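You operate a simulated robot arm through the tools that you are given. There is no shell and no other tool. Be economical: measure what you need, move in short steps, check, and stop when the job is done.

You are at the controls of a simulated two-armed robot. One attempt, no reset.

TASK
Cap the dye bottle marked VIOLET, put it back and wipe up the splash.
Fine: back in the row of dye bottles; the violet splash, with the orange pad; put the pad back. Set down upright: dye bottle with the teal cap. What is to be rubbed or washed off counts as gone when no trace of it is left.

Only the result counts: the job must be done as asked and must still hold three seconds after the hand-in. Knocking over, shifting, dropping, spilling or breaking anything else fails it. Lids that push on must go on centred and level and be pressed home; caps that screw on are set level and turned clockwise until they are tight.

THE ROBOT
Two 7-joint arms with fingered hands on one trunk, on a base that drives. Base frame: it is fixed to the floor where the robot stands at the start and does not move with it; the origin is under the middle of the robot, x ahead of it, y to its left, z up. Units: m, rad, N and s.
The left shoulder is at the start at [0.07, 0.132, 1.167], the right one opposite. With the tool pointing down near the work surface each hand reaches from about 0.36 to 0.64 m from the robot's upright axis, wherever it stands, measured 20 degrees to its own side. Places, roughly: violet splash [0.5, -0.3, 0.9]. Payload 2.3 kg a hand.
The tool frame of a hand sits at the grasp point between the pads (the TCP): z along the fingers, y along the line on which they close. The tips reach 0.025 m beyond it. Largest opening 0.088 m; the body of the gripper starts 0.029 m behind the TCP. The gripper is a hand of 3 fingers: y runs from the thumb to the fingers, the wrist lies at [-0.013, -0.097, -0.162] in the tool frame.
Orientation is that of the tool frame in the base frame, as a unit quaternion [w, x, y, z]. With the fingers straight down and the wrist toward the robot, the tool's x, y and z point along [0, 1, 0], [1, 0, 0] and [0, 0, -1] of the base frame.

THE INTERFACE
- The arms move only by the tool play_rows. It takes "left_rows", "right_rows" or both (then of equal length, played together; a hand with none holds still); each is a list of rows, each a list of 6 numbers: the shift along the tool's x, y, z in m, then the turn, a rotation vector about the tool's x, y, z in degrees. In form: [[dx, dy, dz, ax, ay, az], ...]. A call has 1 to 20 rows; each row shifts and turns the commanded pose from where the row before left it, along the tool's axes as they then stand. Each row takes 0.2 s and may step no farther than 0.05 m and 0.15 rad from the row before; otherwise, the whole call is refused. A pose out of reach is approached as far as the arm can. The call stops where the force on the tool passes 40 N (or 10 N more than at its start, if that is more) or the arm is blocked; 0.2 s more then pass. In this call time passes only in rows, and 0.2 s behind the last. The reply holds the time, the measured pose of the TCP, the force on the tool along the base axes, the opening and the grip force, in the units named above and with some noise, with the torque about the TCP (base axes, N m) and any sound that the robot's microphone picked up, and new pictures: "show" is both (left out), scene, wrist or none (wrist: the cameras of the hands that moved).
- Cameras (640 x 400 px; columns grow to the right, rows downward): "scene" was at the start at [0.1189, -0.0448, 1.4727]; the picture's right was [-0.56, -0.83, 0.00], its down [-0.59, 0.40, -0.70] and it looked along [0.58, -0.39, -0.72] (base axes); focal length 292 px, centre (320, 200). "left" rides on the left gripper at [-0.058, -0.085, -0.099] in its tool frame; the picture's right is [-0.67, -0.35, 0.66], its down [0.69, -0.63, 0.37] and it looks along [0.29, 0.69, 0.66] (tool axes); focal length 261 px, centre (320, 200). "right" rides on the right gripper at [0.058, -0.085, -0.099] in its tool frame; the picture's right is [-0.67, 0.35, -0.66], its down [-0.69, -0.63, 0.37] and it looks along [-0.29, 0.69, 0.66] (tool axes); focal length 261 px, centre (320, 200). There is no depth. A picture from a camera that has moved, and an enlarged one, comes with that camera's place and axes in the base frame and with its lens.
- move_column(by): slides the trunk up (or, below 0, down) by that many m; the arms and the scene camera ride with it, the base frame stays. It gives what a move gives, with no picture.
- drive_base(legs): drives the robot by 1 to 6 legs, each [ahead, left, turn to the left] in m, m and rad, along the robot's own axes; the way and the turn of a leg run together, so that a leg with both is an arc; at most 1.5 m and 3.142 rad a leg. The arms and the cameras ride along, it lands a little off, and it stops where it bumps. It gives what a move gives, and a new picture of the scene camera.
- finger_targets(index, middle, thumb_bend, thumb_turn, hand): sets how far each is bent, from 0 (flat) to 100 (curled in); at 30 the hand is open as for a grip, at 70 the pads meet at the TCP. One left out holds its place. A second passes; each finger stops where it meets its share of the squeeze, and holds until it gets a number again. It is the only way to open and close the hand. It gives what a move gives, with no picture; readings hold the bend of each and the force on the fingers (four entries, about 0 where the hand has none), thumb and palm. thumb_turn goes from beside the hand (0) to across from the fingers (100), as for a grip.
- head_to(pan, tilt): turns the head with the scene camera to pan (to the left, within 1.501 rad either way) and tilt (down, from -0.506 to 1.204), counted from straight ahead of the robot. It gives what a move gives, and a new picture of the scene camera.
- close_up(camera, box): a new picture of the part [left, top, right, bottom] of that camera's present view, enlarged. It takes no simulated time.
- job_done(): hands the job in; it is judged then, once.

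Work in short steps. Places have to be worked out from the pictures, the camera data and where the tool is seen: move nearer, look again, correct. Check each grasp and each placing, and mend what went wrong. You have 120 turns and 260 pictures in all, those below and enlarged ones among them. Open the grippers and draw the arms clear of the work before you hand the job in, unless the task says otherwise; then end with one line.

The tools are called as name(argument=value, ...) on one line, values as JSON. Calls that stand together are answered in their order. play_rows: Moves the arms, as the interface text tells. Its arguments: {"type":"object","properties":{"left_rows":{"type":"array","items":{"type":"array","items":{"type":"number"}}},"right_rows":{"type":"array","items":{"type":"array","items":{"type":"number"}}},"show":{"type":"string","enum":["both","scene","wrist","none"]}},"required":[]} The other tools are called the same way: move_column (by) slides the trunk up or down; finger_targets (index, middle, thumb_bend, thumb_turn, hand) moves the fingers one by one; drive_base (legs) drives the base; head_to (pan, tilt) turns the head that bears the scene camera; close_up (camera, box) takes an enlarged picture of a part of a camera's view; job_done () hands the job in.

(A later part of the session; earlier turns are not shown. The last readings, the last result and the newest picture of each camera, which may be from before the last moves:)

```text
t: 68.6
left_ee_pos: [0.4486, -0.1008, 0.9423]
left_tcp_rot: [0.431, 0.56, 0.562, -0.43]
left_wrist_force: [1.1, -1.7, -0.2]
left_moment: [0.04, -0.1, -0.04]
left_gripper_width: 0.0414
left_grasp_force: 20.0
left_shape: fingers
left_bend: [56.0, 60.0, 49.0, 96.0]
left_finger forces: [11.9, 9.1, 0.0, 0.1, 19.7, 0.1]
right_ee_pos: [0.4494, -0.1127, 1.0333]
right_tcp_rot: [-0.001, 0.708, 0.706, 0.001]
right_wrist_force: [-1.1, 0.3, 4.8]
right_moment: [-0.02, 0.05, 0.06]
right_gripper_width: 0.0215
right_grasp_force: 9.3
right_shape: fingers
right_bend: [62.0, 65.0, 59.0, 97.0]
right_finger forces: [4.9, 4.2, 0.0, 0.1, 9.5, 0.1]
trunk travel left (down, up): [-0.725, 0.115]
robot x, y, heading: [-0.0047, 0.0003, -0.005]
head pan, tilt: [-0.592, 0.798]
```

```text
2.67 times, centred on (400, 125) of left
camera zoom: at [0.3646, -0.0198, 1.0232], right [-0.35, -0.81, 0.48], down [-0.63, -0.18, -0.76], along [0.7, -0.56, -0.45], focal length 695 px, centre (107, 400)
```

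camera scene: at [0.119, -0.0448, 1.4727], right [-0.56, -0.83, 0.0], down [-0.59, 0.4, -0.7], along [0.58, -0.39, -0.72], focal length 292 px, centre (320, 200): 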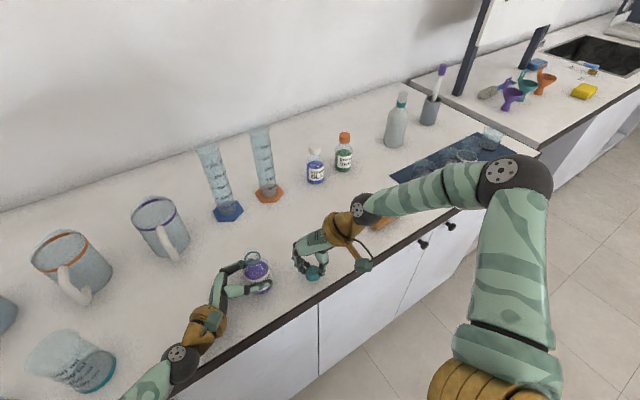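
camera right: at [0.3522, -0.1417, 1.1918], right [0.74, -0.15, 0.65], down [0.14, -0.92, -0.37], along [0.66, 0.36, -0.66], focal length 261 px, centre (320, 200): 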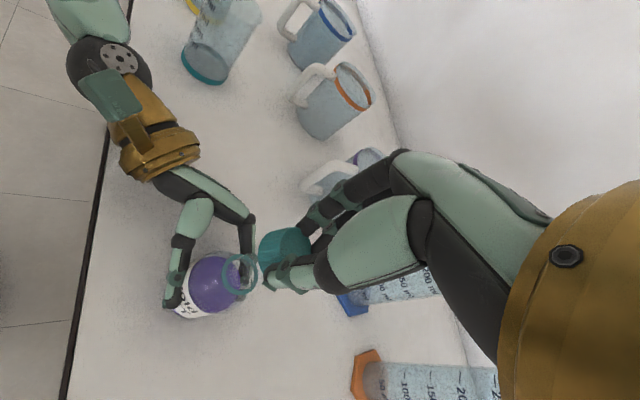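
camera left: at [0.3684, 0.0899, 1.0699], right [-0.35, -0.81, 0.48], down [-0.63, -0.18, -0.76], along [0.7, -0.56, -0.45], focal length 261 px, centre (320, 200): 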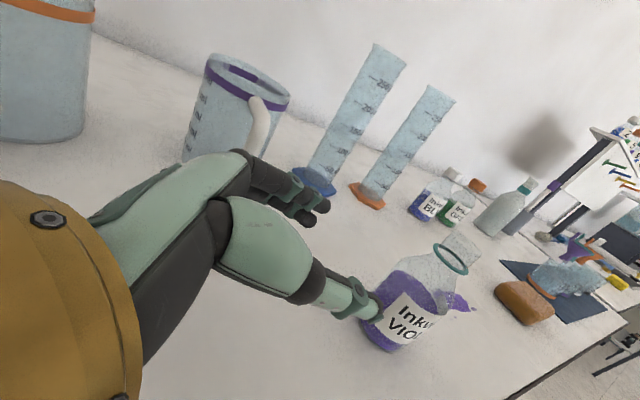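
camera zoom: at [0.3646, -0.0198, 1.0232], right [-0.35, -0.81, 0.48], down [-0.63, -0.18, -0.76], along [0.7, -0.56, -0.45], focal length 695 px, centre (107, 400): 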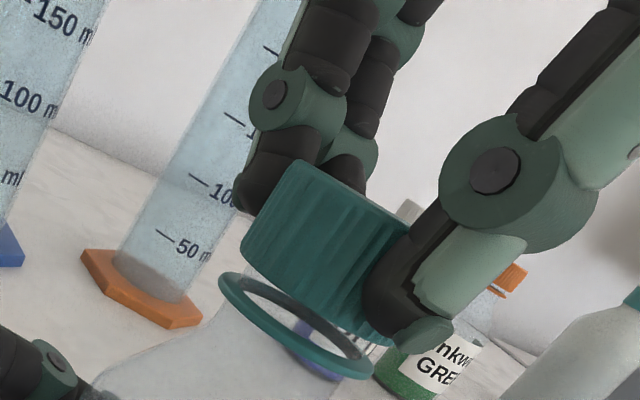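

Upward force is 5 N and torque is 0.06 N m, so the thread is turning in and my feed is slightly fast. I release and swing back, raise about 1.5 mm, regrip, and turn with less feed.

finger_targets(hand="right", index=48, middle=48, thumb_bend=48)

play_rows(right_rows=[[0, 0, -0.001, 0, 0, -8.5], [0.0003, 0.0001, -0.0005, 0, 0, -8.5], [0.0003, 0.0001, 0, 0, 0, -8.5], [0.0003, 0.0001, 0, 0, 0, -8.5], [0.0003, 0.0001, 0, 0, 0, -8.5], [0.0003, 0.0001, 0, 0, 0, -8.5], [0.0003, 0.0001, 0, 0, 0, -8.5], [0.0003, 0.0001, 0, 0, 0, -8.5]], show="none")

close_up(camera="left", box=[300, 50, 500, 200])

close_up(camera="scene", box=[230, 222, 290, 277])

finger_targets(hand="right", index=70, middle=70, thumb_bend=70)

play_rows(right_rows=[[-0.0003, -0.0001, 0.0001, 0, 0, 8.5], [-0.0003, -0.0001, 0.0001, 0, 0, 8.5], [-0.0003, -0.0001, 0.0001, 0, 0, 8.5], [-0.0003, -0.0001, 0.0001, 0, 0, 8.5], [-0.0003, -0.0001, 0.0001, 0, 0, 8.5], [-0.0003, -0.0001, 0.0001, 0, 0, 8.5], [-0.0003, -0.0001, 0.0001, 0, 0, 8.5], [-0.0003, -0.0001, 0.0001, 0, 0, 8.5]], show="none")

close_up(camera="left", box=[300, 50, 500, 200])

```text
t: 69.6
left_ee_pos: [0.4477, -0.1007, 0.9429]
left_tcp_rot: [0.431, 0.559, 0.562, -0.43]
left_wrist_force: [-0.7, 1.1, 0.1]
left_moment: [-0.02, -0.05, 0.01]
left_gripper_width: 0.0415
left_grasp_force: 19.4
left_shape: fingers
left_bend: [56.0, 60.0, 49.0, 96.0]
left_finger forces: [11.2, 8.3, 0.0, 0.0, 19.5, 0.1]
right_ee_pos: [0.4494, -0.1116, 1.0322]
right_tcp_rot: [0.0, 0.707, 0.707, 0.001]
right_wrist_force: [0.6, -0.3, 0.0]
right_moment: [0.0, -0.02, -0.03]
right_gripper_width: 0.0455
right_grasp_force: 0.1
right_shape: fingers
right_bend: [48.0, 48.0, 48.0, 97.0]
right_finger forces: [0.0, 0.1, 0.0, 0.0, 0.1, 0.0]
trunk travel left (down, up): [-0.725, 0.115]
robot x, y, heading: [-0.001, -0.0014, -0.006]
head pan, tilt: [-0.592, 0.798]
```

```text
t: 71.4
left_ee_pos: [0.4485, -0.1016, 0.9428]
left_tcp_rot: [0.431, 0.561, 0.561, -0.43]
left_wrist_force: [0.6, -0.3, -0.3]
left_moment: [0.01, -0.06, 0.01]
left_gripper_width: 0.0415
left_grasp_force: 19.4
left_shape: fingers
left_bend: [56.0, 60.0, 49.0, 96.0]
left_finger forces: [11.2, 8.1, 0.0, 0.0, 19.4, 0.0]
right_ee_pos: [0.4486, -0.1097, 1.0335]
right_tcp_rot: [0.0, 0.19, 0.982, 0.0]
right_wrist_force: [0.7, 0.7, 0.0]
right_moment: [0.0, -0.01, 0.02]
right_gripper_width: 0.0458
right_grasp_force: 0.0
right_shape: fingers
right_bend: [48.0, 48.0, 48.0, 97.0]
right_finger forces: [0.0, 0.1, 0.0, 0.0, 0.0, 0.0]
trunk travel left (down, up): [-0.725, 0.115]
robot x, y, heading: [-0.0045, 0.0017, 0.005]
head pan, tilt: [-0.592, 0.798]
```

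```text
2.67 times, centred on (400, 125) of left
camera zoom: at [0.3652, -0.0204, 1.0231], right [-0.35, -0.81, 0.48], down [-0.63, -0.18, -0.76], along [0.7, -0.56, -0.45], focal length 695 px, centre (107, 400)
```

zoom: 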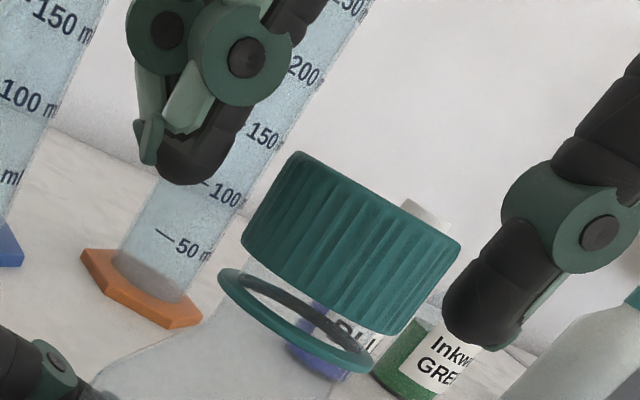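

```text
7.27 times, centred on (260, 250) of scene
camera zoom: at [0.1191, -0.0446, 1.4727], right [-0.56, -0.83, 0.0], down [-0.59, 0.4, -0.7], along [0.58, -0.39, -0.72], focal length 2127 px, centre (756, -160)
```

zoom: 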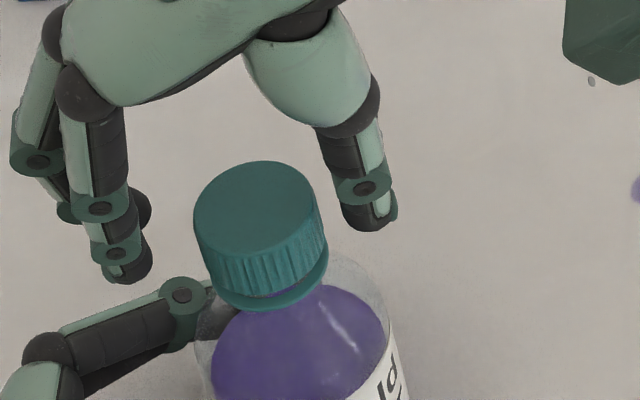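

```text
t: 72.4
left_ee_pos: [0.4492, -0.1015, 0.9427]
left_tcp_rot: [0.431, 0.56, 0.562, -0.43]
left_wrist_force: [-0.9, -0.5, 0.5]
left_moment: [-0.02, -0.07, -0.04]
left_gripper_width: 0.0415
left_grasp_force: 19.7
left_shape: fingers
left_bend: [56.0, 60.0, 49.0, 96.0]
left_finger forces: [11.0, 8.0, 0.0, 0.0, 19.6, 0.0]
right_ee_pos: [0.4494, -0.1104, 1.0355]
right_tcp_rot: [0.0, 0.191, 0.982, 0.0]
right_wrist_force: [0.9, 0.2, -0.6]
right_moment: [0.01, -0.02, 0.01]
right_gripper_width: 0.0221
right_grasp_force: 8.7
right_shape: fingers
right_bend: [61.0, 65.0, 59.0, 96.0]
right_finger forces: [5.0, 4.2, 0.1, 0.1, 8.4, 0.0]
trunk travel left (down, up): [-0.725, 0.115]
robot x, y, heading: [-0.0024, 0.0025, 0.0]
head pan, tilt: [-0.592, 0.798]
```

```text
t: 74.2
left_ee_pos: [0.4484, -0.0999, 0.9433]
left_tcp_rot: [0.432, 0.56, 0.561, -0.43]
left_wrist_force: [0.8, 0.1, -0.2]
left_moment: [-0.03, -0.03, -0.06]
left_gripper_width: 0.0414
left_grasp_force: 19.5
left_shape: fingers
left_bend: [56.0, 60.0, 49.0, 96.0]
left_finger forces: [11.3, 8.6, 0.1, 0.1, 19.5, 0.1]
right_ee_pos: [0.4488, -0.1113, 1.0348]
right_tcp_rot: [0.0, 0.708, 0.706, 0.0]
right_wrist_force: [-0.5, -0.2, -0.2]
right_moment: [-0.03, 0.04, 0.03]
right_gripper_width: 0.022
right_grasp_force: 9.1
right_shape: fingers
right_bend: [61.0, 65.0, 59.0, 97.0]
right_finger forces: [5.1, 4.4, 0.0, 0.0, 8.5, 0.0]
trunk travel left (down, up): [-0.725, 0.115]
robot x, y, heading: [-0.0008, 0.0045, -0.001]
head pan, tilt: [-0.592, 0.798]
```

```text
2.67 times, centred on (400, 125) of left
camera zoom: at [0.3651, -0.0196, 1.0231], right [-0.35, -0.81, 0.48], down [-0.63, -0.18, -0.76], along [0.7, -0.56, -0.45], focal length 695 px, centre (107, 400)
```

zoom: 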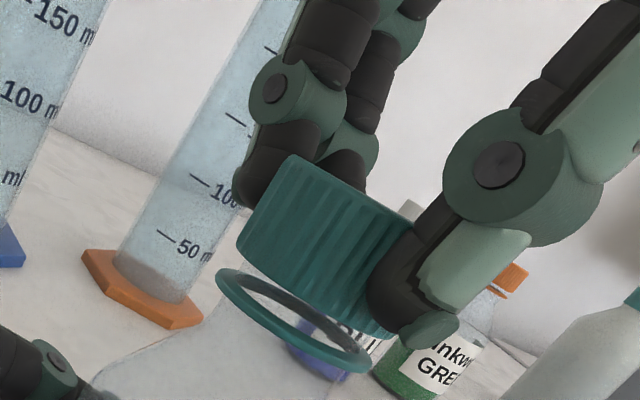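

Each 68° turn lowers the cap by about 1 mm with low torque, and it stays level. I repeat the ratchet several times.

finger_targets(hand="right", index=48, middle=48, thumb_bend=48)

play_rows(right_rows=[[0.0003, 0.0001, 0, 0, 0, -8.5], [0.0003, 0.0001, 0, 0, 0, -8.5], [0.0003, 0.0001, 0, 0, 0, -8.5], [0.0003, 0.0001, 0, 0, 0, -8.5], [0.0003, 0.0001, 0, 0, 0, -8.5], [0.0003, 0.0001, 0, 0, 0, -8.5], [0.0003, 0.0001, 0, 0, 0, -8.5], [0.0003, 0.0001, 0, 0, 0, -8.5], [0.0003, 0.0001, 0, 0, 0, -8.5]], show="none")

finger_targets(hand="right", index=70, middle=70, thumb_bend=70)

play_rows(right_rows=[[-0.0003, -0.0001, 0.00014, 0, 0, 8.5], [-0.0003, -0.0001, 0.00014, 0, 0, 8.5], [-0.0003, -0.0001, 0.00014, 0, 0, 8.5], [-0.0003, -0.0001, 0.00014, 0, 0, 8.5], [-0.0003, -0.0001, 0.00014, 0, 0, 8.5], [-0.0003, -0.0001, 0.00014, 0, 0, 8.5], [-0.0003, -0.0001, 0.00014, 0, 0, 8.5], [-0.0003, -0.0001, 0.00014, 0, 0, 8.5], [-0.0003, -0.0001, 0.00014, 0, 0, 8.5]], show="none")

close_up(camera="left", box=[300, 50, 500, 200])

```text
t: 75.2
left_ee_pos: [0.4498, -0.1013, 0.9432]
left_tcp_rot: [0.431, 0.561, 0.561, -0.43]
left_wrist_force: [0.0, 0.7, 0.0]
left_moment: [-0.02, -0.07, -0.02]
left_gripper_width: 0.0413
left_grasp_force: 19.1
left_shape: fingers
left_bend: [56.0, 60.0, 49.0, 96.0]
left_finger forces: [11.0, 8.1, 0.0, 0.1, 19.5, 0.1]
right_ee_pos: [0.4501, -0.1113, 1.0334]
right_tcp_rot: [-0.002, 0.707, 0.707, 0.0]
right_wrist_force: [-0.7, -0.6, 0.2]
right_moment: [0.0, -0.01, -0.05]
right_gripper_width: 0.0456
right_grasp_force: 0.0
right_shape: fingers
right_bend: [48.0, 48.0, 48.0, 97.0]
right_finger forces: [0.1, 0.0, 0.0, 0.0, 0.0, 0.0]
trunk travel left (down, up): [-0.725, 0.115]
robot x, y, heading: [-0.0002, -0.0004, -0.0]
head pan, tilt: [-0.592, 0.798]
```

```text
t: 77.2
left_ee_pos: [0.4488, -0.1001, 0.9432]
left_tcp_rot: [0.431, 0.56, 0.562, -0.43]
left_wrist_force: [-0.6, 1.0, 0.1]
left_moment: [-0.02, -0.03, 0.01]
left_gripper_width: 0.0414
left_grasp_force: 19.8
left_shape: fingers
left_bend: [56.0, 60.0, 49.0, 96.0]
left_finger forces: [11.0, 8.1, 0.0, 0.0, 19.4, 0.0]
right_ee_pos: [0.4502, -0.11, 1.0336]
right_tcp_rot: [0.0, 0.116, 0.993, 0.001]
right_wrist_force: [-0.1, -0.4, 0.1]
right_moment: [-0.04, -0.02, 0.0]
right_gripper_width: 0.0455
right_grasp_force: 0.1
right_shape: fingers
right_bend: [48.0, 48.0, 48.0, 97.0]
right_finger forces: [0.0, 0.0, 0.0, 0.0, 0.0, 0.0]
trunk travel left (down, up): [-0.725, 0.115]
robot x, y, heading: [0.0004, -0.0008, -0.004]
head pan, tilt: [-0.592, 0.798]
```

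```text
t: 78.2
left_ee_pos: [0.4488, -0.0995, 0.9419]
left_tcp_rot: [0.431, 0.561, 0.561, -0.43]
left_wrist_force: [-1.3, 0.1, 1.2]
left_moment: [-0.04, -0.11, -0.06]
left_gripper_width: 0.0411
left_grasp_force: 19.6
left_shape: fingers
left_bend: [57.0, 60.0, 49.0, 96.0]
left_finger forces: [10.5, 8.4, 0.0, 0.0, 20.7, 0.0]
right_ee_pos: [0.4486, -0.1111, 1.0335]
right_tcp_rot: [0.0, 0.117, 0.993, 0.001]
right_wrist_force: [2.2, -0.8, -1.0]
right_moment: [-0.01, -0.03, 0.03]
right_gripper_width: 0.0219
right_grasp_force: 8.9
right_shape: fingers
right_bend: [61.0, 66.0, 58.0, 97.0]
right_finger forces: [5.4, 3.7, 0.0, 0.1, 8.9, 0.1]
trunk travel left (down, up): [-0.725, 0.115]
robot x, y, heading: [-0.0017, 0.0023, 0.002]
head pan, tilt: [-0.592, 0.798]
```

```text
t: 80.2
left_ee_pos: [0.4495, -0.0997, 0.9432]
left_tcp_rot: [0.432, 0.56, 0.562, -0.43]
left_wrist_force: [3.6, 0.9, 1.7]
left_moment: [-0.05, -0.01, -0.02]
left_gripper_width: 0.041
left_grasp_force: 19.6
left_shape: fingers
left_bend: [56.0, 60.0, 49.0, 96.0]
left_finger forces: [12.0, 9.0, 0.0, 0.1, 18.3, 0.0]
right_ee_pos: [0.4508, -0.111, 1.0335]
right_tcp_rot: [0.0, 0.708, 0.706, 0.0]
right_wrist_force: [-2.3, -1.0, 0.7]
right_moment: [-0.03, 0.08, 0.05]
right_gripper_width: 0.0225
right_grasp_force: 9.3
right_shape: fingers
right_bend: [61.0, 66.0, 58.0, 97.0]
right_finger forces: [5.3, 3.2, 0.0, 0.0, 9.9, 0.0]
trunk travel left (down, up): [-0.725, 0.115]
robot x, y, heading: [-0.0043, 0.0026, 0.0]
head pan, tilt: [-0.592, 0.798]
```

```text
2.67 times, centred on (400, 125) of left
camera zoom: at [0.3651, -0.0196, 1.0232], right [-0.35, -0.81, 0.48], down [-0.63, -0.18, -0.76], along [0.7, -0.56, -0.45], focal length 695 px, centre (107, 400)
```

zoom: 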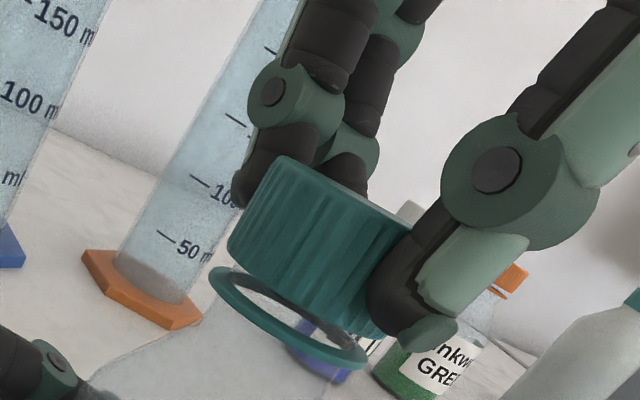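

This is progressing, with the gap to the ring shrinking. I do two more ratchets of 85°.

finger_targets(hand="right", index=48, middle=48, thumb_bend=48)

play_rows(right_rows=[[0.0003, 0.0001, 0, 0, 0, -8.5], [0.0003, 0.0001, 0, 0, 0, -8.5], [0.0003, 0.0001, 0, 0, 0, -8.5], [0.0003, 0.0001, 0, 0, 0, -8.5], [0.0003, 0.0001, 0, 0, 0, -8.5], [0.0003, 0.0001, 0, 0, 0, -8.5], [0.0003, 0.0001, 0, 0, 0, -8.5], [0.0003, 0.0001, 0, 0, 0, -8.5], [0.0003, 0.0001, 0, 0, 0, -8.5], [0.0003, 0.0001, 0, 0, 0, -8.5]], show="none")

finger_targets(hand="right", index=70, middle=70, thumb_bend=70)

play_rows(right_rows=[[-0.0003, -0.0001, 0.00014, 0, 0, 8.5], [-0.0003, -0.0001, 0.00014, 0, 0, 8.5], [-0.0003, -0.0001, 0.00014, 0, 0, 8.5], [-0.0003, -0.0001, 0.00014, 0, 0, 8.5], [-0.0003, -0.0001, 0.00014, 0, 0, 8.5], [-0.0003, -0.0001, 0.00014, 0, 0, 8.5], [-0.0003, -0.0001, 0.00014, 0, 0, 8.5], [-0.0003, -0.0001, 0.00014, 0, 0, 8.5], [-0.0003, -0.0001, 0.00014, 0, 0, 8.5], [-0.0003, -0.0001, 0.00014, 0, 0, 8.5]], show="none")

finger_targets(hand="right", index=48, middle=48, thumb_bend=48)

play_rows(right_rows=[[0.0003, 0.0001, 0, 0, 0, -8.5], [0.0003, 0.0001, 0, 0, 0, -8.5], [0.0003, 0.0001, 0, 0, 0, -8.5], [0.0003, 0.0001, 0, 0, 0, -8.5], [0.0003, 0.0001, 0, 0, 0, -8.5], [0.0003, 0.0001, 0, 0, 0, -8.5], [0.0003, 0.0001, 0, 0, 0, -8.5], [0.0003, 0.0001, 0, 0, 0, -8.5], [0.0003, 0.0001, 0, 0, 0, -8.5], [0.0003, 0.0001, 0, 0, 0, -8.5]], show="none")

close_up(camera="left", box=[300, 50, 500, 200])

close_up(camera="scene", box=[230, 222, 290, 277])

```text
t: 81.2
left_ee_pos: [0.4493, -0.1005, 0.9421]
left_tcp_rot: [0.431, 0.561, 0.561, -0.43]
left_wrist_force: [0.5, 0.6, 0.7]
left_moment: [-0.01, -0.05, -0.04]
left_gripper_width: 0.0414
left_grasp_force: 19.0
left_shape: fingers
left_bend: [57.0, 60.0, 49.0, 96.0]
left_finger forces: [11.0, 8.1, 0.1, 0.0, 19.3, 0.1]
right_ee_pos: [0.4496, -0.1118, 1.0334]
right_tcp_rot: [-0.001, 0.707, 0.707, 0.0]
right_wrist_force: [-0.3, 0.4, 0.3]
right_moment: [-0.05, -0.01, -0.02]
right_gripper_width: 0.0456
right_grasp_force: 0.0
right_shape: fingers
right_bend: [48.0, 48.0, 48.0, 97.0]
right_finger forces: [0.0, 0.0, 0.0, 0.0, 0.0, 0.1]
trunk travel left (down, up): [-0.725, 0.115]
robot x, y, heading: [0.0001, -0.0009, -0.004]
head pan, tilt: [-0.592, 0.798]
```

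```text
t: 83.4
left_ee_pos: [0.4499, -0.1017, 0.9419]
left_tcp_rot: [0.431, 0.561, 0.561, -0.43]
left_wrist_force: [-0.2, -0.3, 1.3]
left_moment: [-0.02, -0.09, 0.0]
left_gripper_width: 0.0412
left_grasp_force: 19.3
left_shape: fingers
left_bend: [57.0, 60.0, 49.0, 96.0]
left_finger forces: [11.0, 8.1, 0.0, 0.0, 19.3, 0.0]
right_ee_pos: [0.449, -0.1088, 1.0337]
right_tcp_rot: [0.001, 0.043, 0.999, 0.001]
right_wrist_force: [0.0, -1.0, -0.1]
right_moment: [0.0, 0.02, -0.01]
right_gripper_width: 0.0457
right_grasp_force: 0.1
right_shape: fingers
right_bend: [48.0, 48.0, 48.0, 97.0]
right_finger forces: [0.1, 0.1, 0.0, 0.0, 0.0, 0.1]
trunk travel left (down, up): [-0.725, 0.115]
robot x, y, heading: [0.0015, 0.0001, -0.004]
head pan, tilt: [-0.592, 0.798]
```

```text
t: 84.4
left_ee_pos: [0.4489, -0.1014, 0.9431]
left_tcp_rot: [0.431, 0.561, 0.561, -0.43]
left_wrist_force: [-1.3, -0.6, -0.5]
left_moment: [-0.01, -0.1, 0.02]
left_gripper_width: 0.0411
left_grasp_force: 19.3
left_shape: fingers
left_bend: [57.0, 60.0, 49.0, 96.0]
left_finger forces: [10.6, 8.2, 0.0, 0.0, 20.2, 0.1]
right_ee_pos: [0.4501, -0.1105, 1.0341]
right_tcp_rot: [0.0, 0.043, 0.999, 0.0]
right_wrist_force: [2.0, 0.4, -1.1]
right_moment: [0.05, -0.04, 0.02]
right_gripper_width: 0.0226
right_grasp_force: 10.1
right_shape: fingers
right_bend: [61.0, 65.0, 58.0, 97.0]
right_finger forces: [6.2, 4.4, 0.0, 0.0, 9.7, 0.1]
trunk travel left (down, up): [-0.725, 0.115]
robot x, y, heading: [-0.0025, -0.0034, -0.004]
head pan, tilt: [-0.592, 0.798]
```

```text
t: 86.6
left_ee_pos: [0.4489, -0.1002, 0.9423]
left_tcp_rot: [0.432, 0.559, 0.561, -0.431]
left_wrist_force: [2.3, 1.5, 1.6]
left_moment: [-0.06, -0.01, -0.12]
left_gripper_width: 0.0407
left_grasp_force: 19.7
left_shape: fingers
left_bend: [57.0, 60.0, 49.0, 96.0]
left_finger forces: [11.9, 8.9, 0.0, 0.0, 19.0, 0.1]
right_ee_pos: [0.45, -0.1096, 1.0333]
right_tcp_rot: [0.0, 0.708, 0.706, 0.0]
right_wrist_force: [-1.1, -0.5, 0.3]
right_moment: [-0.04, 0.04, 0.1]
right_gripper_width: 0.0222
right_grasp_force: 9.0
right_shape: fingers
right_bend: [62.0, 65.0, 58.0, 99.0]
right_finger forces: [4.7, 3.4, 0.0, 0.0, 9.7, 0.0]
trunk travel left (down, up): [-0.725, 0.115]
robot x, y, heading: [-0.001, 0.002, 0.002]
head pan, tilt: [-0.592, 0.798]
```

```text
t: 87.6
left_ee_pos: [0.449, -0.0999, 0.9427]
left_tcp_rot: [0.431, 0.56, 0.561, -0.43]
left_wrist_force: [0.9, -1.0, 0.4]
left_moment: [-0.01, -0.03, 0.01]
left_gripper_width: 0.0414
left_grasp_force: 19.6
left_shape: fingers
left_bend: [57.0, 60.0, 49.0, 96.0]
left_finger forces: [11.2, 8.1, 0.1, 0.0, 19.4, 0.0]
right_ee_pos: [0.4497, -0.1116, 1.0317]
right_tcp_rot: [-0.002, 0.707, 0.708, 0.0]
right_wrist_force: [0.5, -0.3, 0.7]
right_moment: [0.0, -0.02, 0.01]
right_gripper_width: 0.0456
right_grasp_force: 0.0
right_shape: fingers
right_bend: [48.0, 48.0, 48.0, 98.0]
right_finger forces: [0.0, 0.1, 0.1, 0.1, 0.0, 0.1]
trunk travel left (down, up): [-0.725, 0.115]
robot x, y, heading: [0.0005, -0.0014, -0.002]
head pan, tilt: [-0.592, 0.798]
```

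```text
t: 89.8
left_ee_pos: [0.4484, -0.1004, 0.9432]
left_tcp_rot: [0.431, 0.56, 0.562, -0.43]
left_wrist_force: [-0.6, -0.1, 1.2]
left_moment: [-0.02, -0.04, -0.01]
left_gripper_width: 0.0412
left_grasp_force: 19.3
left_shape: fingers
left_bend: [57.0, 60.0, 49.0, 96.0]
left_finger forces: [11.1, 8.0, 0.1, 0.1, 19.5, 0.0]
right_ee_pos: [0.449, -0.1079, 1.0326]
right_tcp_rot: [-0.001, 0.041, 0.999, 0.001]
right_wrist_force: [-0.3, -0.6, 0.6]
right_moment: [0.04, -0.03, 0.01]
right_gripper_width: 0.0458
right_grasp_force: 0.0
right_shape: fingers
right_bend: [48.0, 48.0, 48.0, 98.0]
right_finger forces: [0.0, 0.0, 0.0, 0.1, 0.1, 0.1]
trunk travel left (down, up): [-0.725, 0.115]
robot x, y, heading: [0.0023, 0.0025, -0.001]
head pan, tilt: [-0.592, 0.798]
```

```text
2.67 times, centred on (400, 125) of left
camera zoom: at [0.3653, -0.0202, 1.0231], right [-0.35, -0.81, 0.48], down [-0.63, -0.18, -0.76], along [0.7, -0.56, -0.45], focal length 695 px, centre (107, 400)
```

zoom: 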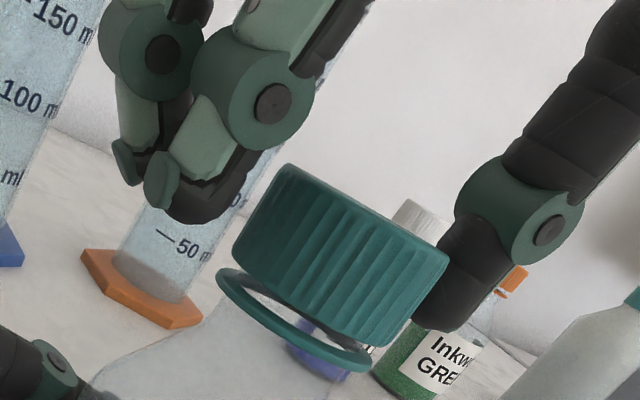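

```text
7.27 times, centred on (260, 250) of scene
camera zoom: at [0.1191, -0.0443, 1.4727], right [-0.56, -0.83, 0.0], down [-0.59, 0.4, -0.7], along [0.58, -0.39, -0.72], focal length 2127 px, centre (756, -160)
```

zoom: 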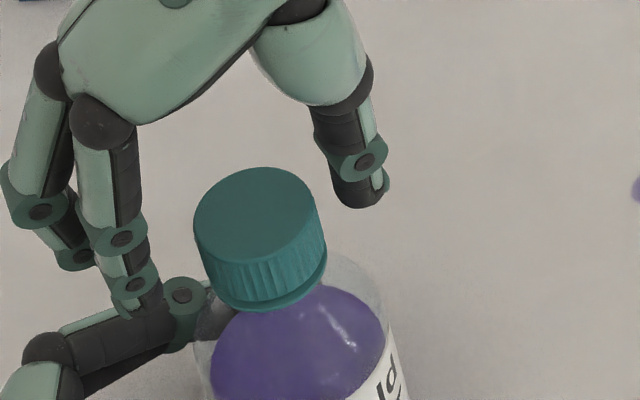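

The gap is nearly closed and torque is rising to 0.10 N m. I do two more ratchets.

finger_targets(hand="right", index=70, middle=70, thumb_bend=70)

play_rows(right_rows=[[-0.0003, -0.0001, 0.0001, 0, 0, 8.5], [-0.0003, -0.0001, 0.0001, 0, 0, 8.5], [-0.0003, -0.0001, 0.0001, 0, 0, 8.5], [-0.0003, -0.0001, 0.0001, 0, 0, 8.5], [-0.0003, -0.0001, 0.0001, 0, 0, 8.5], [-0.0003, -0.0001, 0.0001, 0, 0, 8.5], [-0.0003, -0.0001, 0.0001, 0, 0, 8.5], [-0.0003, -0.0001, 0.0001, 0, 0, 8.5], [-0.0003, -0.0001, 0.0001, 0, 0, 8.5], [-0.0003, -0.0001, 0.0001, 0, 0, 8.5]], show="none")

finger_targets(hand="right", index=48, middle=48, thumb_bend=48)

play_rows(right_rows=[[0.0003, 0.0001, 0, 0, 0, -8.5], [0.0003, 0.0001, 0, 0, 0, -8.5], [0.0003, 0.0001, 0, 0, 0, -8.5], [0.0003, 0.0001, 0, 0, 0, -8.5], [0.0003, 0.0001, 0, 0, 0, -8.5], [0.0003, 0.0001, 0, 0, 0, -8.5], [0.0003, 0.0001, 0, 0, 0, -8.5], [0.0003, 0.0001, 0, 0, 0, -8.5], [0.0003, 0.0001, 0, 0, 0, -8.5], [0.0003, 0.0001, 0, 0, 0, -8.5]], show="none")

close_up(camera="left", box=[300, 50, 500, 200])

finger_targets(hand="right", index=70, middle=70, thumb_bend=70)

play_rows(right_rows=[[-0.0003, -0.0001, 0.0001, 0, 0, 8.5], [-0.0003, -0.0001, 0.0001, 0, 0, 8.5], [-0.0003, -0.0001, 0.0001, 0, 0, 8.5], [-0.0003, -0.0001, 0.0001, 0, 0, 8.5], [-0.0003, -0.0001, 0.0001, 0, 0, 8.5], [-0.0003, -0.0001, 0.0001, 0, 0, 8.5], [-0.0003, -0.0001, 0.0001, 0, 0, 8.5], [-0.0003, -0.0001, 0.0001, 0, 0, 8.5], [-0.0003, -0.0001, 0.0001, 0, 0, 8.5], [-0.0003, -0.0001, 0.0001, 0, 0, 8.5]], show="none")

close_up(camera="left", box=[300, 50, 500, 200])

```text
t: 90.8
left_ee_pos: [0.4486, -0.1009, 0.9419]
left_tcp_rot: [0.43, 0.561, 0.562, -0.43]
left_wrist_force: [-1.3, -0.9, 0.6]
left_moment: [0.03, -0.09, -0.03]
left_gripper_width: 0.041
left_grasp_force: 19.6
left_shape: fingers
left_bend: [57.0, 60.0, 49.0, 96.0]
left_finger forces: [11.1, 8.0, 0.1, 0.0, 19.7, 0.0]
right_ee_pos: [0.45, -0.1096, 1.0315]
right_tcp_rot: [-0.001, 0.044, 0.999, 0.002]
right_wrist_force: [0.2, -0.1, -0.5]
right_moment: [0.02, -0.02, 0.05]
right_gripper_width: 0.0241
right_grasp_force: 9.6
right_shape: fingers
right_bend: [60.0, 65.0, 58.0, 97.0]
right_finger forces: [6.2, 3.9, 0.0, 0.0, 9.2, 0.1]
trunk travel left (down, up): [-0.725, 0.115]
robot x, y, heading: [0.0023, 0.0039, 0.003]
head pan, tilt: [-0.592, 0.798]
```

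```text
t: 93.0
left_ee_pos: [0.4486, -0.0989, 0.9436]
left_tcp_rot: [0.433, 0.559, 0.562, -0.43]
left_wrist_force: [2.0, 4.7, 4.4]
left_moment: [-0.18, -0.16, -0.14]
left_gripper_width: 0.0411
left_grasp_force: 21.4
left_shape: fingers
left_bend: [57.0, 60.0, 49.0, 97.0]
left_finger forces: [11.9, 10.2, 0.0, 0.1, 20.8, 0.0]
right_ee_pos: [0.4504, -0.111, 1.0325]
right_tcp_rot: [0.001, 0.708, 0.706, 0.001]
right_wrist_force: [0.6, -3.8, 1.2]
right_moment: [-0.1, 0.04, 0.13]
right_gripper_width: 0.0172
right_grasp_force: 7.9
right_shape: fingers
right_bend: [63.0, 70.0, 63.0, 100.0]
right_finger forces: [5.3, 0.0, 0.0, 0.0, 10.3, 0.0]
trunk travel left (down, up): [-0.725, 0.115]
robot x, y, heading: [-0.0004, -0.0055, -0.003]
head pan, tilt: [-0.592, 0.798]
```

```text
t: 94.0
left_ee_pos: [0.451, -0.0991, 0.9432]
left_tcp_rot: [0.431, 0.56, 0.561, -0.431]
left_wrist_force: [0.4, -0.6, -0.5]
left_moment: [0.0, -0.01, -0.01]
left_gripper_width: 0.0413
left_grasp_force: 20.1
left_shape: fingers
left_bend: [57.0, 60.0, 49.0, 95.0]
left_finger forces: [11.6, 8.0, 0.0, 0.0, 20.0, 0.0]
right_ee_pos: [0.4499, -0.1111, 1.0307]
right_tcp_rot: [-0.001, 0.707, 0.707, 0.0]
right_wrist_force: [-0.7, 0.3, -0.9]
right_moment: [-0.02, 0.01, 0.01]
right_gripper_width: 0.0455
right_grasp_force: 0.1
right_shape: fingers
right_bend: [48.0, 48.0, 48.0, 98.0]
right_finger forces: [0.1, 0.0, 0.0, 0.0, 0.0, 0.1]
trunk travel left (down, up): [-0.725, 0.115]
robot x, y, heading: [0.0005, -0.0002, 0.0]
head pan, tilt: [-0.592, 0.798]
```

```text
t: 96.2
left_ee_pos: [0.4492, -0.0999, 0.9434]
left_tcp_rot: [0.431, 0.561, 0.562, -0.43]
left_wrist_force: [0.5, 0.4, 0.5]
left_moment: [-0.02, -0.03, 0.01]
left_gripper_width: 0.0414
left_grasp_force: 20.0
left_shape: fingers
left_bend: [57.0, 60.0, 49.0, 95.0]
left_finger forces: [11.5, 8.0, 0.0, 0.0, 19.9, 0.0]
right_ee_pos: [0.45, -0.1098, 1.0317]
right_tcp_rot: [0.001, 0.041, 0.999, 0.001]
right_wrist_force: [0.3, 0.5, -0.4]
right_moment: [0.03, 0.03, -0.01]
right_gripper_width: 0.0453
right_grasp_force: 0.0
right_shape: fingers
right_bend: [48.0, 48.0, 48.0, 98.0]
right_finger forces: [0.1, 0.0, 0.0, 0.0, 0.0, 0.0]
trunk travel left (down, up): [-0.725, 0.115]
robot x, y, heading: [0.0041, -0.0013, 0.002]
head pan, tilt: [-0.592, 0.798]
```

```text
2.67 times, centred on (400, 125) of left
camera zoom: at [0.3652, -0.0202, 1.0231], right [-0.35, -0.81, 0.48], down [-0.63, -0.18, -0.76], along [0.7, -0.56, -0.45], focal length 695 px, centre (107, 400)
```

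zoom: 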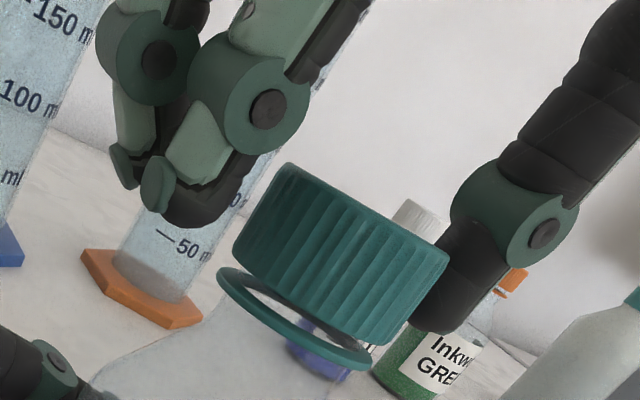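

```text
t: 97.2
left_ee_pos: [0.4486, -0.1003, 0.9419]
left_tcp_rot: [0.432, 0.56, 0.562, -0.429]
left_wrist_force: [-0.2, -1.2, 0.0]
left_moment: [-0.03, -0.06, -0.05]
left_gripper_width: 0.0413
left_grasp_force: 19.9
left_shape: fingers
left_bend: [57.0, 60.0, 49.0, 95.0]
left_finger forces: [11.6, 8.2, 0.1, 0.0, 20.1, 0.1]
right_ee_pos: [0.4493, -0.1096, 1.0318]
right_tcp_rot: [0.0, 0.044, 0.999, 0.0]
right_wrist_force: [0.9, 0.9, 0.1]
right_moment: [0.04, -0.04, -0.02]
right_gripper_width: 0.0246
right_grasp_force: 9.3
right_shape: fingers
right_bend: [60.0, 65.0, 58.0, 97.0]
right_finger forces: [6.5, 3.9, 0.1, 0.0, 9.2, 0.0]
trunk travel left (down, up): [-0.725, 0.115]
robot x, y, heading: [-0.0013, -0.0023, -0.002]
head pan, tilt: [-0.592, 0.798]
```

```text
t: 99.4
left_ee_pos: [0.4491, -0.0972, 0.944]
left_tcp_rot: [0.432, 0.56, 0.561, -0.43]
left_wrist_force: [0.7, 5.6, 4.5]
left_moment: [-0.24, -0.14, -0.18]
left_gripper_width: 0.0411
left_grasp_force: 21.2
left_shape: fingers
left_bend: [57.0, 60.0, 49.0, 97.0]
left_finger forces: [11.9, 9.6, 0.0, 0.1, 21.2, 0.0]
right_ee_pos: [0.4508, -0.1099, 1.0315]
right_tcp_rot: [0.002, 0.708, 0.706, 0.001]
right_wrist_force: [-0.1, -6.2, 3.1]
right_moment: [-0.06, 0.04, 0.16]
right_gripper_width: 0.0167
right_grasp_force: 8.3
right_shape: fingers
right_bend: [63.0, 70.0, 63.0, 100.0]
right_finger forces: [5.2, 0.0, 0.0, 0.1, 11.0, 0.0]
trunk travel left (down, up): [-0.725, 0.115]
robot x, y, heading: [0.0004, 0.0004, 0.004]
head pan, tilt: [-0.592, 0.798]
```

```text
2.67 times, centred on (400, 125) of left
camera zoom: at [0.3644, -0.0187, 1.024], right [-0.35, -0.81, 0.48], down [-0.63, -0.18, -0.76], along [0.7, -0.56, -0.44], focal length 695 px, centre (107, 400)
```

zoom: 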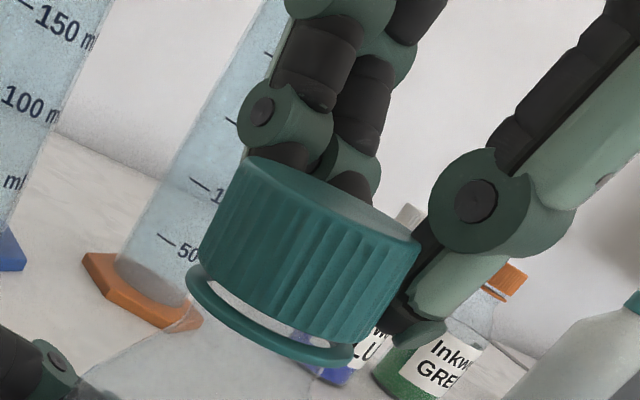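

Torque now rises to 0.16 N m and the fingers slip on the cap, which has stopped descending, so it seems tight. I release and compare its gap to the ring with that of the other capped bottles.

finger_targets(hand="right", index=44, middle=44, thumb_bend=44)

play_rows(right_rows=[[0, 0, -0.001, 0, 0, -8.5], [0, 0, 0, 0, 0, -8.5], [0, 0, 0, 0, 0, -8.5], [0, 0, 0, 0, 0, -8.5], [0, 0, 0, 0, 0, -8.5], [0, 0, 0, 0, 0, -8.5], [0, 0, 0, 0, 0, -8.5], [0, 0, 0, 0, 0, -8.5]], show="none")

close_up(camera="left", box=[320, 70, 480, 200])

close_up(camera="scene", box=[230, 222, 290, 277])

close_up(camera="scene", box=[295, 125, 365, 190])

```text
t: 100.4
left_ee_pos: [0.449, -0.1003, 0.9418]
left_tcp_rot: [0.43, 0.561, 0.562, -0.43]
left_wrist_force: [-0.4, 0.8, 0.3]
left_moment: [-0.02, -0.04, 0.0]
left_gripper_width: 0.0413
left_grasp_force: 19.5
left_shape: fingers
left_bend: [57.0, 60.0, 49.0, 96.0]
left_finger forces: [11.6, 7.8, 0.0, 0.0, 20.1, 0.1]
right_ee_pos: [0.4497, -0.1121, 1.0302]
right_tcp_rot: [-0.001, 0.708, 0.706, 0.0]
right_wrist_force: [0.3, -0.1, 0.3]
right_moment: [0.0, -0.02, -0.02]
right_gripper_width: 0.0542
right_grasp_force: 0.0
right_shape: fingers
right_bend: [44.0, 44.0, 44.0, 98.0]
right_finger forces: [0.0, 0.1, 0.1, 0.1, 0.0, 0.1]
trunk travel left (down, up): [-0.725, 0.115]
robot x, y, heading: [0.0014, -0.0019, 0.0]
head pan, tilt: [-0.592, 0.798]
```

```text
t: 102.2
left_ee_pos: [0.4495, -0.1011, 0.9425]
left_tcp_rot: [0.431, 0.561, 0.561, -0.429]
left_wrist_force: [-0.2, 0.2, -0.3]
left_moment: [-0.02, -0.04, 0.01]
left_gripper_width: 0.0414
left_grasp_force: 20.2
left_shape: fingers
left_bend: [57.0, 60.0, 49.0, 96.0]
left_finger forces: [11.8, 8.1, 0.0, 0.0, 20.1, 0.1]
right_ee_pos: [0.4512, -0.1118, 1.0304]
right_tcp_rot: [0.0, 0.189, 0.982, 0.0]
right_wrist_force: [-0.1, 0.3, 0.2]
right_moment: [0.0, 0.0, 0.01]
right_gripper_width: 0.0543
right_grasp_force: 0.1
right_shape: fingers
right_bend: [44.0, 44.0, 44.0, 98.0]
right_finger forces: [0.1, 0.0, 0.1, 0.0, 0.0, 0.0]
trunk travel left (down, up): [-0.725, 0.115]
robot x, y, heading: [-0.001, 0.0024, 0.0]
head pan, tilt: [-0.592, 0.798]
```

```text
3.08 times, centred on (400, 135) of left
camera zoom: at [0.3652, -0.0204, 1.0231], right [-0.35, -0.81, 0.48], down [-0.63, -0.18, -0.76], along [0.7, -0.56, -0.45], focal length 802 px, centre (74, 400)
```

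zoom: 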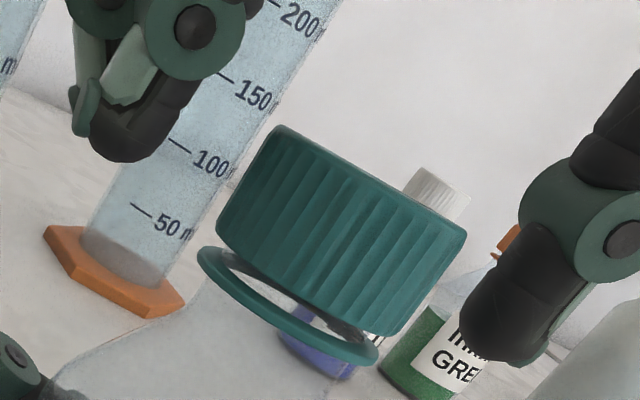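

```text
7.27 times, centred on (260, 250) of scene
camera zoom: at [0.1191, -0.0446, 1.4727], right [-0.56, -0.83, 0.0], down [-0.59, 0.4, -0.7], along [0.58, -0.39, -0.72], focal length 2127 px, centre (756, -160)
```

zoom: 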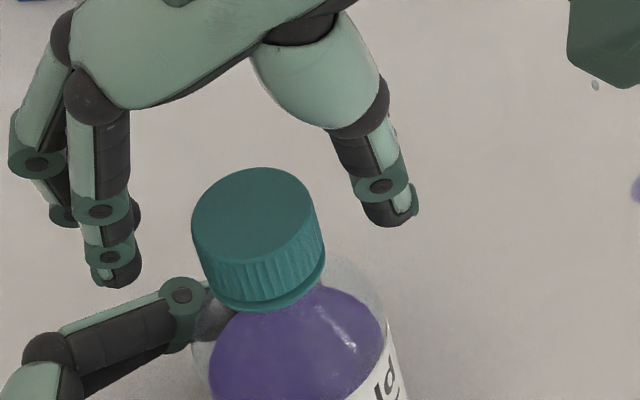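

```text
6.15 times, centred on (330, 158) of scene
camera zoom: at [0.1191, -0.0446, 1.4727], right [-0.56, -0.83, 0.0], down [-0.59, 0.4, -0.7], along [0.58, -0.39, -0.72], focal length 1800 px, centre (258, 462)
```

zoom: 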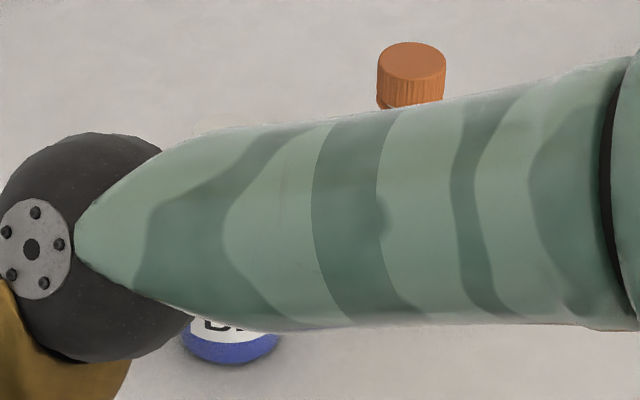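

The cap is level with only about a 4 mm gap to the ring plane, like the other bottles. One short confirmation: I regrip and turn 25° to see whether torque builds at once.

finger_targets(hand="right", index=80, middle=80, thumb_bend=80)

play_rows(right_rows=[[-0.0003, -0.0001, 0, 0, 0, 8.5], [-0.0003, -0.0001, 0, 0, 0, 8.5]], show="none")

play_rows(right_rows=[[-0.0003, -0.0001, 0, 0, 0, 8.5], [-0.0003, -0.0001, 0, 0, 0, 8.5]], show="none")

```text
t: 103.2
left_ee_pos: [0.4493, -0.1014, 0.9426]
left_tcp_rot: [0.43, 0.56, 0.562, -0.431]
left_wrist_force: [-3.1, 0.0, 7.9]
left_moment: [-0.06, -0.26, -0.11]
left_gripper_width: 0.0412
left_grasp_force: 20.1
left_shape: fingers
left_bend: [57.0, 60.0, 49.0, 97.0]
left_finger forces: [10.2, 8.9, 0.1, 0.0, 22.3, 0.0]
right_ee_pos: [0.4498, -0.1118, 1.0313]
right_tcp_rot: [-0.001, 0.19, 0.982, 0.001]
right_wrist_force: [3.4, 0.4, -9.3]
right_moment: [-0.02, -0.01, 0.1]
right_gripper_width: 0.0211
right_grasp_force: 19.2
right_shape: fingers
right_bend: [74.0, 77.0, 58.0, 95.0]
right_finger forces: [10.0, 11.8, 0.0, 0.0, 16.3, 0.0]
trunk travel left (down, up): [-0.725, 0.115]
robot x, y, heading: [-0.0026, 0.0, -0.002]
head pan, tilt: [-0.592, 0.798]
```

```text
t: 103.8
left_ee_pos: [0.4492, -0.1014, 0.9418]
left_tcp_rot: [0.431, 0.561, 0.562, -0.43]
left_wrist_force: [-2.8, -0.1, 6.7]
left_moment: [-0.13, -0.27, -0.22]
left_gripper_width: 0.0412
left_grasp_force: 20.7
left_shape: fingers
left_bend: [57.0, 60.0, 49.0, 97.0]
left_finger forces: [10.7, 8.9, 0.0, 0.0, 22.5, 0.0]
right_ee_pos: [0.4518, -0.1124, 1.0303]
right_tcp_rot: [-0.001, 0.334, 0.942, 0.001]
right_wrist_force: [3.2, 1.0, -8.1]
right_moment: [0.07, -0.02, 0.19]
right_gripper_width: 0.021
right_grasp_force: 18.9
right_shape: fingers
right_bend: [74.0, 77.0, 56.0, 99.0]
right_finger forces: [9.9, 11.1, 0.0, 0.0, 17.0, 0.1]
trunk travel left (down, up): [-0.725, 0.115]
robot x, y, heading: [-0.0012, -0.0001, -0.004]
head pan, tilt: [-0.592, 0.798]
```

```text
t: 104.4
left_ee_pos: [0.4483, -0.0996, 0.943]
left_tcp_rot: [0.431, 0.56, 0.562, -0.43]
left_wrist_force: [-3.0, -0.5, 6.4]
left_moment: [-0.1, -0.13, -0.4]
left_gripper_width: 0.0415
left_grasp_force: 21.7
left_shape: fingers
left_bend: [57.0, 60.0, 49.0, 97.0]
left_finger forces: [11.0, 9.4, 0.0, 0.1, 22.6, 0.0]
right_ee_pos: [0.4528, -0.1135, 1.0301]
right_tcp_rot: [-0.001, 0.471, 0.882, 0.0]
right_wrist_force: [3.6, 0.8, -5.4]
right_moment: [0.09, -0.11, 0.34]
right_gripper_width: 0.0211
right_grasp_force: 20.6
right_shape: fingers
right_bend: [74.0, 77.0, 56.0, 100.0]
right_finger forces: [12.2, 10.3, 0.0, 0.0, 19.4, 0.0]
trunk travel left (down, up): [-0.725, 0.115]
robot x, y, heading: [0.0034, -0.0007, 0.001]
head pan, tilt: [-0.592, 0.798]
```

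Torque climbs steadily, now 0.34 N m over 34° with a firmer grip, so it is tightening against the stop. I add one more small turn.

play_rows(right_rows=[[-0.0003, -0.0001, 0, 0, 0, 8.5], [-0.0003, -0.0001, 0, 0, 0, 8.5]], show="none")

close_up(camera="left", box=[260, 50, 500, 250])

```text
t: 105.0
left_ee_pos: [0.4487, -0.1, 0.9425]
left_tcp_rot: [0.43, 0.561, 0.56, -0.432]
left_wrist_force: [-3.1, -0.9, 5.4]
left_moment: [-0.11, -0.13, -0.47]
left_gripper_width: 0.0416
left_grasp_force: 21.5
left_shape: fingers
left_bend: [57.0, 60.0, 49.0, 97.0]
left_finger forces: [11.1, 9.3, 0.1, 0.0, 22.8, 0.0]
right_ee_pos: [0.4508, -0.114, 1.0311]
right_tcp_rot: [-0.001, 0.596, 0.803, 0.0]
right_wrist_force: [3.1, 1.6, -4.9]
right_moment: [0.12, -0.14, 0.41]
right_gripper_width: 0.0223
right_grasp_force: 25.0
right_shape: fingers
right_bend: [74.0, 77.0, 55.0, 100.0]
right_finger forces: [15.5, 12.8, 0.0, 0.0, 22.1, 0.0]
trunk travel left (down, up): [-0.725, 0.115]
robot x, y, heading: [-0.0005, -0.0006, 0.003]
head pan, tilt: [-0.592, 0.798]
```

```text
2.00 times, centred on (380, 150) of left
camera zoom: at [0.3649, -0.0199, 1.0231], right [-0.35, -0.81, 0.48], down [-0.63, -0.18, -0.76], along [0.69, -0.56, -0.45], focal length 521 px, centre (200, 300)
```

zoom: 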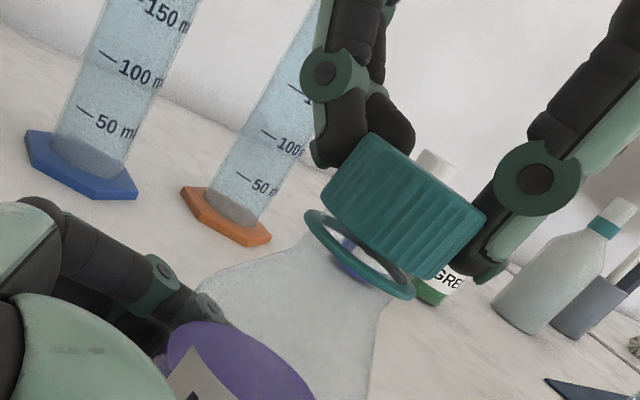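

Torque is 0.41 N m, so the cap is tight. I relax the right hand and regrip the cap freshly to carry the bottle, checking that it stays level.

finger_targets(hand="right", index=48, middle=48, thumb_bend=48)

close_up(camera="left", box=[260, 50, 500, 250])

close_up(camera="scene", box=[220, 222, 300, 297])

close_up(camera="right", box=[160, 150, 420, 350])

```text
t: 106.0
left_ee_pos: [0.4499, -0.1005, 0.9426]
left_tcp_rot: [0.431, 0.56, 0.562, -0.43]
left_wrist_force: [-1.3, 0.9, -1.2]
left_moment: [0.02, -0.04, 0.03]
left_gripper_width: 0.0414
left_grasp_force: 19.4
left_shape: fingers
left_bend: [57.0, 61.0, 49.0, 96.0]
left_finger forces: [11.5, 7.4, 0.1, 0.0, 18.8, 0.0]
right_ee_pos: [0.4521, -0.1134, 1.0296]
right_tcp_rot: [-0.001, 0.595, 0.804, 0.0]
right_wrist_force: [-0.5, 0.3, 0.4]
right_moment: [0.03, 0.05, 0.0]
right_gripper_width: 0.0457
right_grasp_force: 0.1
right_shape: fingers
right_bend: [48.0, 48.0, 48.0, 98.0]
right_finger forces: [0.1, 0.0, 0.0, 0.1, 0.0, 0.1]
trunk travel left (down, up): [-0.725, 0.115]
robot x, y, heading: [-0.002, 0.0001, -0.002]
head pan, tilt: [-0.592, 0.798]
```

```text
2.00 times, centred on (380, 150) of left
camera zoom: at [0.3654, -0.0204, 1.0228], right [-0.35, -0.81, 0.48], down [-0.63, -0.18, -0.76], along [0.7, -0.56, -0.45], focal length 521 px, centre (200, 300)
```

zoom: 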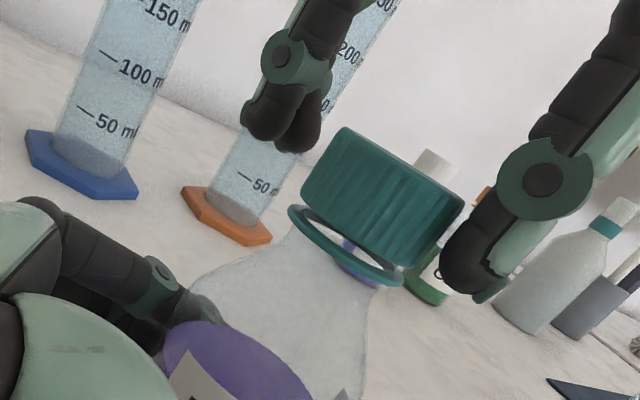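

```text
5.33 times, centred on (260, 260) of scene
camera zoom: at [0.1193, -0.0446, 1.4726], right [-0.56, -0.83, 0.0], down [-0.59, 0.4, -0.7], along [0.58, -0.39, -0.72], focal length 1560 px, centre (640, -117)
```

zoom: 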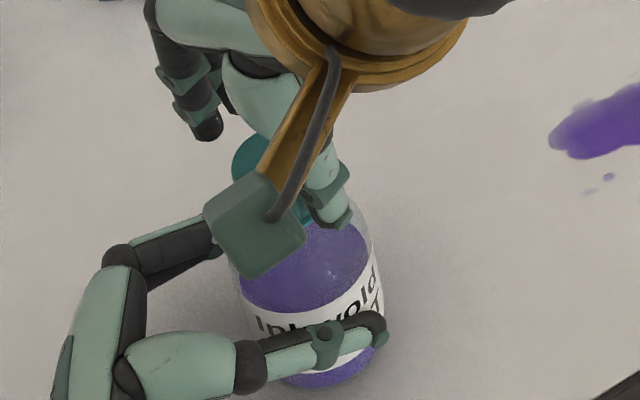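

```text
2.00 times, centred on (290, 250) of right
camera zoom: at [0.3547, -0.0832, 1.1311], right [0.53, -0.54, 0.65], down [-0.4, -0.84, -0.37], along [0.75, -0.07, -0.66], focal length 521 px, centre (380, 100)
```

zoom: 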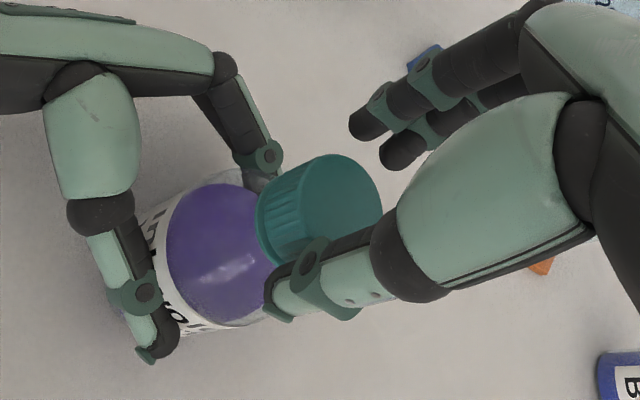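

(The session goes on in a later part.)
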